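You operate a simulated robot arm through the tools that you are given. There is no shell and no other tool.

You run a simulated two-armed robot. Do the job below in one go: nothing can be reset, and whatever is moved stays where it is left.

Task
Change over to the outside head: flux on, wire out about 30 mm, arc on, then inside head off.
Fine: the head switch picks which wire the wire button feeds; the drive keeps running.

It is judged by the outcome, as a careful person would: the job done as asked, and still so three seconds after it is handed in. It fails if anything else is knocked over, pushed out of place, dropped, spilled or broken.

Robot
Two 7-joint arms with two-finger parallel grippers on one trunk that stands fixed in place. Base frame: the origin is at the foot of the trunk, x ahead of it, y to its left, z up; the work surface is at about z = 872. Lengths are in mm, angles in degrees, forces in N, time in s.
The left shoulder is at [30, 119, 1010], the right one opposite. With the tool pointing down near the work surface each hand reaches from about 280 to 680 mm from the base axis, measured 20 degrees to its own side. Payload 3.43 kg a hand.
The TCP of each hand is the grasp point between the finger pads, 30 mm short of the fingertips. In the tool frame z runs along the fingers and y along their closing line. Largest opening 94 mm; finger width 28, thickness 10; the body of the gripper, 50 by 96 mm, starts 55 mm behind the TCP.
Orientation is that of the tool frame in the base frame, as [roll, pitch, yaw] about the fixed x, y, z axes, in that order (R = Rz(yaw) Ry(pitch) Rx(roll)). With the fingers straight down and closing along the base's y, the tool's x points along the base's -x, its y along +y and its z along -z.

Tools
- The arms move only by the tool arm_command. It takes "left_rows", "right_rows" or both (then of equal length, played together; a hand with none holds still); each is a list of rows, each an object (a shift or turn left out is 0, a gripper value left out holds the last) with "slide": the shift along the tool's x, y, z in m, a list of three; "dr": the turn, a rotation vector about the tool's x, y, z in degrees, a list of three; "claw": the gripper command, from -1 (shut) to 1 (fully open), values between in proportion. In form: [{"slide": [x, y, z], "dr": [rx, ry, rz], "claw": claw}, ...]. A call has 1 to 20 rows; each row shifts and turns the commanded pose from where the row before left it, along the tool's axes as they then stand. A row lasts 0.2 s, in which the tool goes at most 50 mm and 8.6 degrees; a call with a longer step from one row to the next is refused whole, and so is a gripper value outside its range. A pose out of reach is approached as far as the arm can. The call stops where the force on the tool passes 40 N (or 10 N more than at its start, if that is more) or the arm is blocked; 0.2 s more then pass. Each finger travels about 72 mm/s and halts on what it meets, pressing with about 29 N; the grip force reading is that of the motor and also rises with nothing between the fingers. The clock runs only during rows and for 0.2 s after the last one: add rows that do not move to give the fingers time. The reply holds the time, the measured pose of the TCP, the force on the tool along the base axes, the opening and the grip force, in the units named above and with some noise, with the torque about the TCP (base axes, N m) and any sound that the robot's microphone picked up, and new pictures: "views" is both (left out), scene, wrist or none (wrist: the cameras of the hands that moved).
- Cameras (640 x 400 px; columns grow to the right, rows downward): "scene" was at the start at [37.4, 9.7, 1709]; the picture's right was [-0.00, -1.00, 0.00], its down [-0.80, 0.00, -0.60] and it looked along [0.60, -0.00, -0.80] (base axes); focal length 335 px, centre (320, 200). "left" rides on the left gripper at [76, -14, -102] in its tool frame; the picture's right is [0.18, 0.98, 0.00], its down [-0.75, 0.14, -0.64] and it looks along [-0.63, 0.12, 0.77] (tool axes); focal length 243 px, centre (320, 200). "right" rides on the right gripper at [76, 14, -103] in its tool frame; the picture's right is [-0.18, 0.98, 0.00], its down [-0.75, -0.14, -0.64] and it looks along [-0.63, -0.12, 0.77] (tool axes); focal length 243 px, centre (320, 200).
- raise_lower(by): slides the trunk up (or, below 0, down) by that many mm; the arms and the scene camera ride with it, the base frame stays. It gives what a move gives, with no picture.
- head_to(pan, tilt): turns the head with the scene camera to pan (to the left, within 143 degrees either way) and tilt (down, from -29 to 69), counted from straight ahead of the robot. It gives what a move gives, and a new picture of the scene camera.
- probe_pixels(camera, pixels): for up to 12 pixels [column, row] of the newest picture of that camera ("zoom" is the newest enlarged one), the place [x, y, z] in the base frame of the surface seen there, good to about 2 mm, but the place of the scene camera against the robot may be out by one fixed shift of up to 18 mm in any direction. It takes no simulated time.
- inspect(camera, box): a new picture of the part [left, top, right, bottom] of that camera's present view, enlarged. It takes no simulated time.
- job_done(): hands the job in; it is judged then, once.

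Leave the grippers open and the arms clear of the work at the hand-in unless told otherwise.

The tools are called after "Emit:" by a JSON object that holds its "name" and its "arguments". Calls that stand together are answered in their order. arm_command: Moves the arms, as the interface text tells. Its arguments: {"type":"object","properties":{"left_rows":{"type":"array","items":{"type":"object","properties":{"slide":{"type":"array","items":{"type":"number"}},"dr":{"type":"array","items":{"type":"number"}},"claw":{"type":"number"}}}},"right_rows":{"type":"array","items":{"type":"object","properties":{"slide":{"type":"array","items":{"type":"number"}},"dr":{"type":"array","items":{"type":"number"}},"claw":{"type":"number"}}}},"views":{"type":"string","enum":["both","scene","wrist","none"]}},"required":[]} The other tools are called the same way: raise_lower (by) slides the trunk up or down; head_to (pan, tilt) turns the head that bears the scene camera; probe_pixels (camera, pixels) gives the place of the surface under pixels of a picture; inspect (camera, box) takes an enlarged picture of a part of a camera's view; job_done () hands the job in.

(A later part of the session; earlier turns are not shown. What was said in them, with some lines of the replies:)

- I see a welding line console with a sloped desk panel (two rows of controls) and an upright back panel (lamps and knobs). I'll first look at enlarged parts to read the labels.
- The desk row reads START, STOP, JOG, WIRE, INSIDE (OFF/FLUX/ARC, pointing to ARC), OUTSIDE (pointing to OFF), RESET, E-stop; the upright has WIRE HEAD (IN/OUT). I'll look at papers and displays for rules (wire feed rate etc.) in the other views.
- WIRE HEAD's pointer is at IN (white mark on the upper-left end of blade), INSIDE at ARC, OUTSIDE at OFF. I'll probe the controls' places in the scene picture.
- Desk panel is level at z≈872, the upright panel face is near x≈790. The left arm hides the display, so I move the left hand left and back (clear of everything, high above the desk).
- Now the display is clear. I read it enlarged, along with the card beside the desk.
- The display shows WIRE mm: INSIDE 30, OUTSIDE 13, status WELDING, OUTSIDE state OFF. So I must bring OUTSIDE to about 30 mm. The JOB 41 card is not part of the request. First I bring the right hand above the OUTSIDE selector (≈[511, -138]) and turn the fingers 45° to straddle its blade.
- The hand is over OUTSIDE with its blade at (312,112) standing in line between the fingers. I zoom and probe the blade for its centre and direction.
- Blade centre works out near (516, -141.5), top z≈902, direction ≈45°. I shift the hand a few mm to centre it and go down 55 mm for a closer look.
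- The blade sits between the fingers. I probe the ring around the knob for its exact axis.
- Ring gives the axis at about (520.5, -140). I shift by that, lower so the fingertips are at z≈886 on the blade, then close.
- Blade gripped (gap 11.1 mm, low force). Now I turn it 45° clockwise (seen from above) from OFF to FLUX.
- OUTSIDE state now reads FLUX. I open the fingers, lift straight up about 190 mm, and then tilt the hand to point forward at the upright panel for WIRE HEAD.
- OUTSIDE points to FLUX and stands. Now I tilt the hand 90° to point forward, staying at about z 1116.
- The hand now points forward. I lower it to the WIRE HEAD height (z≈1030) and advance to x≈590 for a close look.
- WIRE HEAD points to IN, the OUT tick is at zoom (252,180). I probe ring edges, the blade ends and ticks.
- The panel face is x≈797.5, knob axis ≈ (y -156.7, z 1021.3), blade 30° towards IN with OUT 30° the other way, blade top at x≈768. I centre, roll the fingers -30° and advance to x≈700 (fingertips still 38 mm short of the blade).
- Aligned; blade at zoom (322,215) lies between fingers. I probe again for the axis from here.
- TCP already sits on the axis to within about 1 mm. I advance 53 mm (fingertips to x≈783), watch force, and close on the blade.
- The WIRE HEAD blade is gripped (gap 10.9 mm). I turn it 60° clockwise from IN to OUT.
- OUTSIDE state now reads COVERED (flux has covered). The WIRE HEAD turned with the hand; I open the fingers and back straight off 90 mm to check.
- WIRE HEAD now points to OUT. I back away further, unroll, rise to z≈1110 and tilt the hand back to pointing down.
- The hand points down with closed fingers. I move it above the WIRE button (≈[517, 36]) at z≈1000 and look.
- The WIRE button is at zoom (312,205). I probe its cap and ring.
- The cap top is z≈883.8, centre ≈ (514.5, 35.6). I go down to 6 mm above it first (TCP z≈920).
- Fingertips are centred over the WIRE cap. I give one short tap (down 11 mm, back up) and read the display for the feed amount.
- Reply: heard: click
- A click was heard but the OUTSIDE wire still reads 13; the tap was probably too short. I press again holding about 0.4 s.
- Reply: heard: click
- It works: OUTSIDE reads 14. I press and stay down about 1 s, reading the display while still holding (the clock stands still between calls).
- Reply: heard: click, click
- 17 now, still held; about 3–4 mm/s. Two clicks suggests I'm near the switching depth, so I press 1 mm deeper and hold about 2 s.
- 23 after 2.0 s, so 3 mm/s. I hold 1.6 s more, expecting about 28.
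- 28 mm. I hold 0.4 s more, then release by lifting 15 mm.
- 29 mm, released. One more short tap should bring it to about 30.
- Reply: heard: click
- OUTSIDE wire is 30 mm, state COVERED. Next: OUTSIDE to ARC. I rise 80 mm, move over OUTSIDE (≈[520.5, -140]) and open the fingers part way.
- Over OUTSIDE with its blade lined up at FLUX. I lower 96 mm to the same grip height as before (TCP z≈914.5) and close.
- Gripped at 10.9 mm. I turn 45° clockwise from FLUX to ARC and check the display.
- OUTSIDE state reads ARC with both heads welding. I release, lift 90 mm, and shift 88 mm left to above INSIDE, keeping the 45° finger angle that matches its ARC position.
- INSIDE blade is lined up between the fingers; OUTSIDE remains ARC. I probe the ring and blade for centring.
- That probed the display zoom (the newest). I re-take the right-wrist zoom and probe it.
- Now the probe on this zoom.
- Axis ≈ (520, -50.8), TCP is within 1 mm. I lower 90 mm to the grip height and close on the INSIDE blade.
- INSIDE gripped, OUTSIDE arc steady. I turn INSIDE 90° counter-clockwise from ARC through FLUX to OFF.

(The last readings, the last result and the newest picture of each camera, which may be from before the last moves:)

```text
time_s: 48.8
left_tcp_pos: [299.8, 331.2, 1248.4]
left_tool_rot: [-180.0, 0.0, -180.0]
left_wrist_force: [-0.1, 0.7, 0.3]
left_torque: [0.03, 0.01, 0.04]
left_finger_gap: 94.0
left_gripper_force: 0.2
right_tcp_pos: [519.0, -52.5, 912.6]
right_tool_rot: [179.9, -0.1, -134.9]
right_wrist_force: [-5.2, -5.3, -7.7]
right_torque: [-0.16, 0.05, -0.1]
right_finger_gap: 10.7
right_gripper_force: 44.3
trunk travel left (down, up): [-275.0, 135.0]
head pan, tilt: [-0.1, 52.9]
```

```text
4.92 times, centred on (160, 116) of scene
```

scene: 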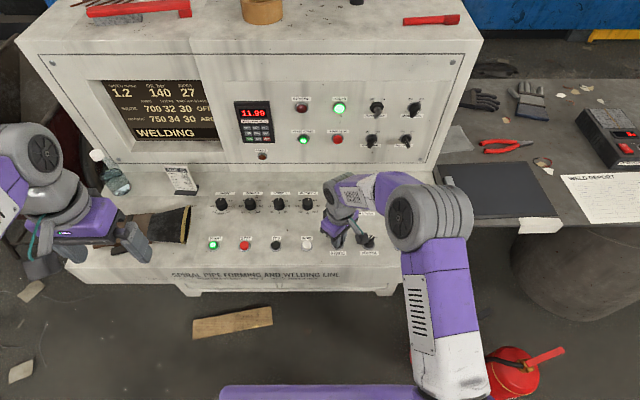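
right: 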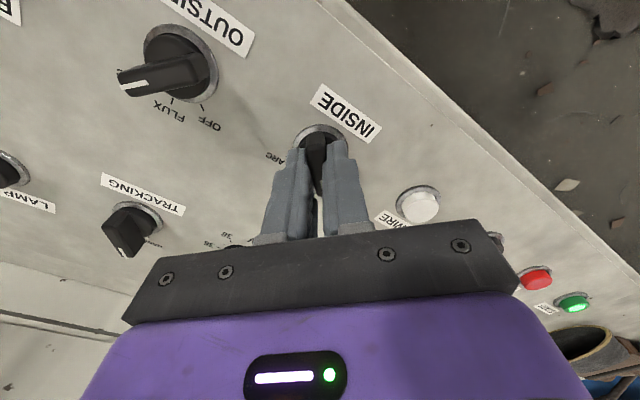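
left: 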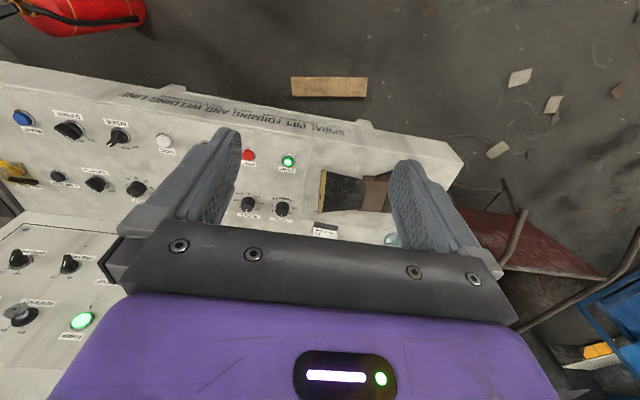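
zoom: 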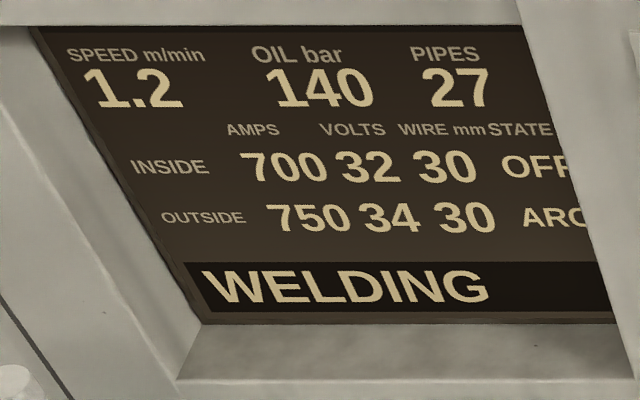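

INSIDE reads OFF, OUTSIDE reads ARC with wire 30, status WELDING. I release, lift clear, turn the hand straight and move it back to the right, opening the fingers fully once clear.

Emit:
{"name": "arm_command", "arguments": {"right_rows": [{"claw": -0.4}, {"claw": 0.0}, {}, {"slide": [0, 0, -0.025]}, {"slide": [0, 0, -0.035]}, {"slide": [0, 0, -0.045]}, {"slide": [0, 0, -0.045]}, {"slide": [0, 0, -0.045]}, {"slide": [0, 0, -0.045], "dr": [0, 0, 7.5]}, {"dr": [0, 0, 7.5]}, {"dr": [0, 0, 7.5]}, {"dr": [0, 0, 7.5]}, {"dr": [0, 0, 7.5]}, {"dr": [0, 0, 7.5]}, {"slide": [0.005, -0.045, 0], "claw": 1}, {"slide": [0.005, -0.045, 0]}, {"slide": [0.01, -0.045, 0]}, {"slide": [0.01, -0.045, 0]}, {"slide": [0.01, -0.03, 0]}, {}], "views": "both"}}

Emit:
{"name": "inspect", "arguments": {"camera": "scene", "box": [320, 180, 460, 268]}}

Emit:
{"name": "inspect", "arguments": {"camera": "scene", "box": [95, 75, 225, 156]}}

Emit:
{"name": "inspect", "arguments": {"camera": "scene", "box": [225, 80, 435, 180]}}

Emit:
{"name": "inspect", "arguments": {"camera": "scene", "box": [190, 180, 330, 268]}}

```text
time_s: 53.0
left_tcp_pos: [299.8, 333.0, 1247.9]
left_tool_rot: [180.0, 0.0, -180.0]
left_wrist_force: [-0.4, 0.7, 0.0]
left_torque: [-0.03, 0.01, -0.02]
left_finger_gap: 94.0
left_gripper_force: 0.0
right_tcp_pos: [480.1, -262.2, 1154.3]
right_tool_rot: [-180.0, 0.0, 180.0]
right_wrist_force: [0.0, -0.4, -0.7]
right_torque: [0.01, 0.01, 0.03]
right_finger_gap: 93.9
right_gripper_force: 0.0
trunk travel left (down, up): [-275.0, 135.0]
head pan, tilt: [-0.1, 52.9]
```

scene: 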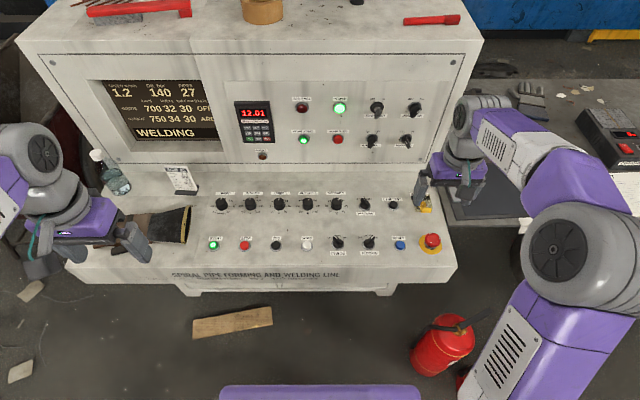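
right: 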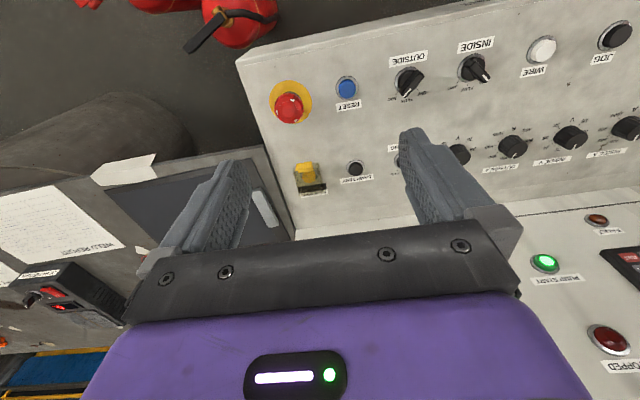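

```text
4.55 times, centred on (390, 224) of scene
```

zoom: 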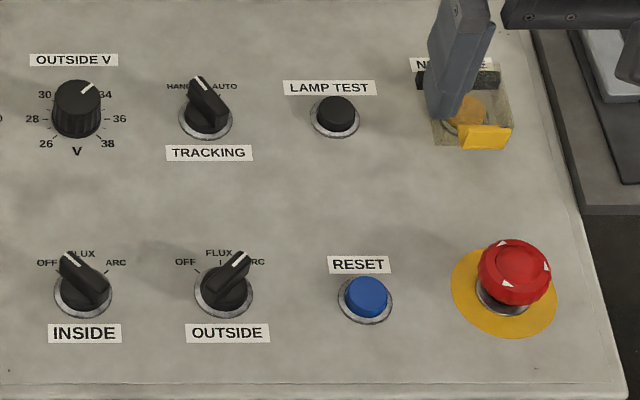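

```text
4.92 times, centred on (160, 116) of scene
```

zoom: 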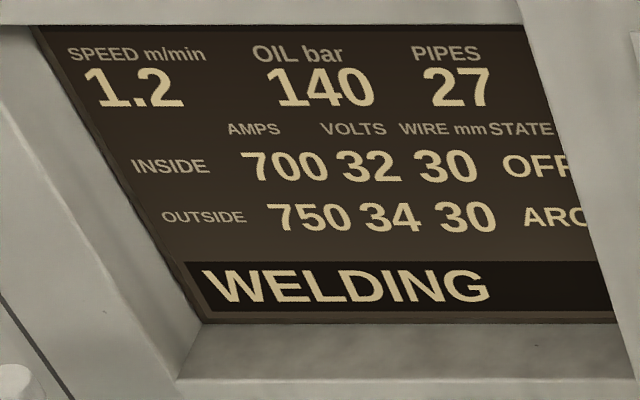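

```text
3.05 times, centred on (330, 130) of scene
```

zoom: 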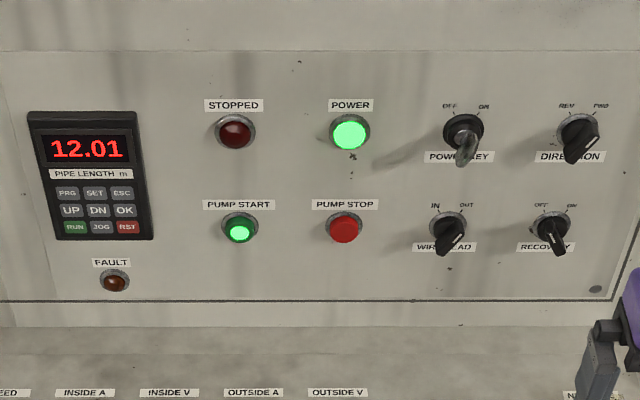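

```text
4.55 times, centred on (260, 224) of scene
```

zoom: 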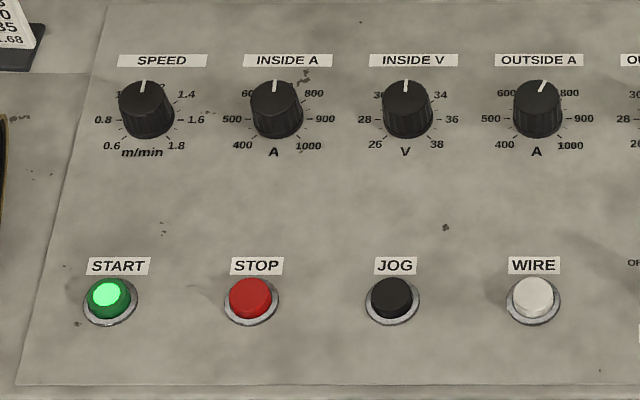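

All reads right: INSIDE OFF, OUTSIDE ARC, wire 30 mm, WIRE HEAD at OUT, WELDING, drive running, no FAULT or STOPPED lamp. I wait about 2 s with the arms still to confirm it stays so.

Emit:
{"name": "arm_command", "arguments": {"right_rows": [{"slide": [0, -0.01, -0.03]}, {"slide": [0, -0.01, -0.03]}, {}, {}, {}, {}, {}, {}, {}], "views": "scene"}}

Emit:
{"name": "inspect", "arguments": {"camera": "scene", "box": [95, 75, 295, 175]}}

```text
time_s: 55.0
left_tcp_pos: [299.7, 331.6, 1247.7]
left_tool_rot: [-180.0, 0.0, -179.9]
left_wrist_force: [0.8, -0.1, -0.8]
left_torque: [-0.01, -0.02, 0.0]
left_finger_gap: 94.0
left_gripper_force: 0.0
right_tcp_pos: [481.9, -283.4, 1213.4]
right_tool_rot: [-180.0, 0.0, -180.0]
right_wrist_force: [-0.3, 0.0, 0.3]
right_torque: [0.02, 0.01, 0.02]
right_finger_gap: 93.9
right_gripper_force: 0.0
trunk travel left (down, up): [-275.0, 135.0]
head pan, tilt: [-0.1, 52.9]
```

scene: 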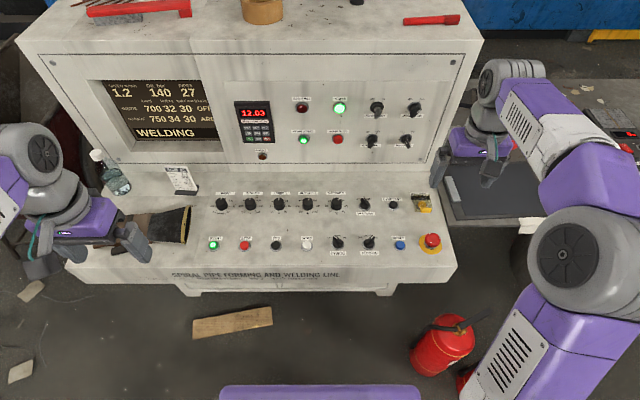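

```text
3.20 times, centred on (195, 125) of scene
```

zoom: 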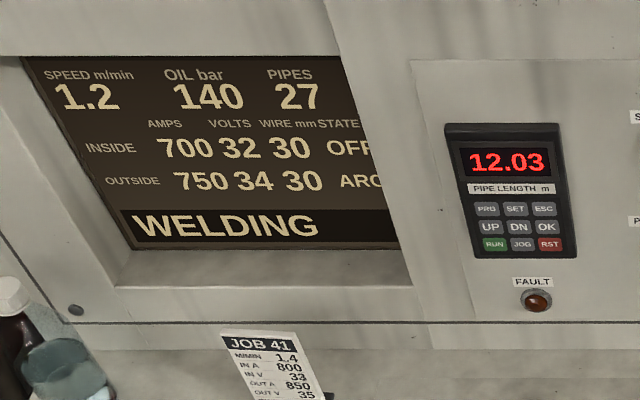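

The state holds: INSIDE OFF, OUTSIDE ARC at 30 mm, WELDING, pipe length still rising, no fault, both hands open and clear. I hand the job in.

Emit:
{"name": "job_done", "arguments": {}}

```text
The job is handed in.
```

The line is changed over to the outside head and still welding. I handed the job in with the display holding steady.

- **Flux:** I turned OUTSIDE from OFF to FLUX, and the display went on to show COVERED before anything else was done.
- **Wire:** I set WIRE HEAD to OUT and fed the outside wire from 13 mm to 30 mm.
- **Arc:** I turned OUTSIDE to ARC while the inside head was still welding.
- **Inside head:** I then turned INSIDE from ARC to OFF.

The drive was never stopped: speed stayed at 1.2 m/min, the pipe length kept rising, and neither the FAULT nor the STOPPED lamp came on. WIRE HEAD is left at OUT. I left the settings on the JOB 41 card alone, since you didn't ask for them. Both grippers are open and clear of the console, and nothing else was moved.
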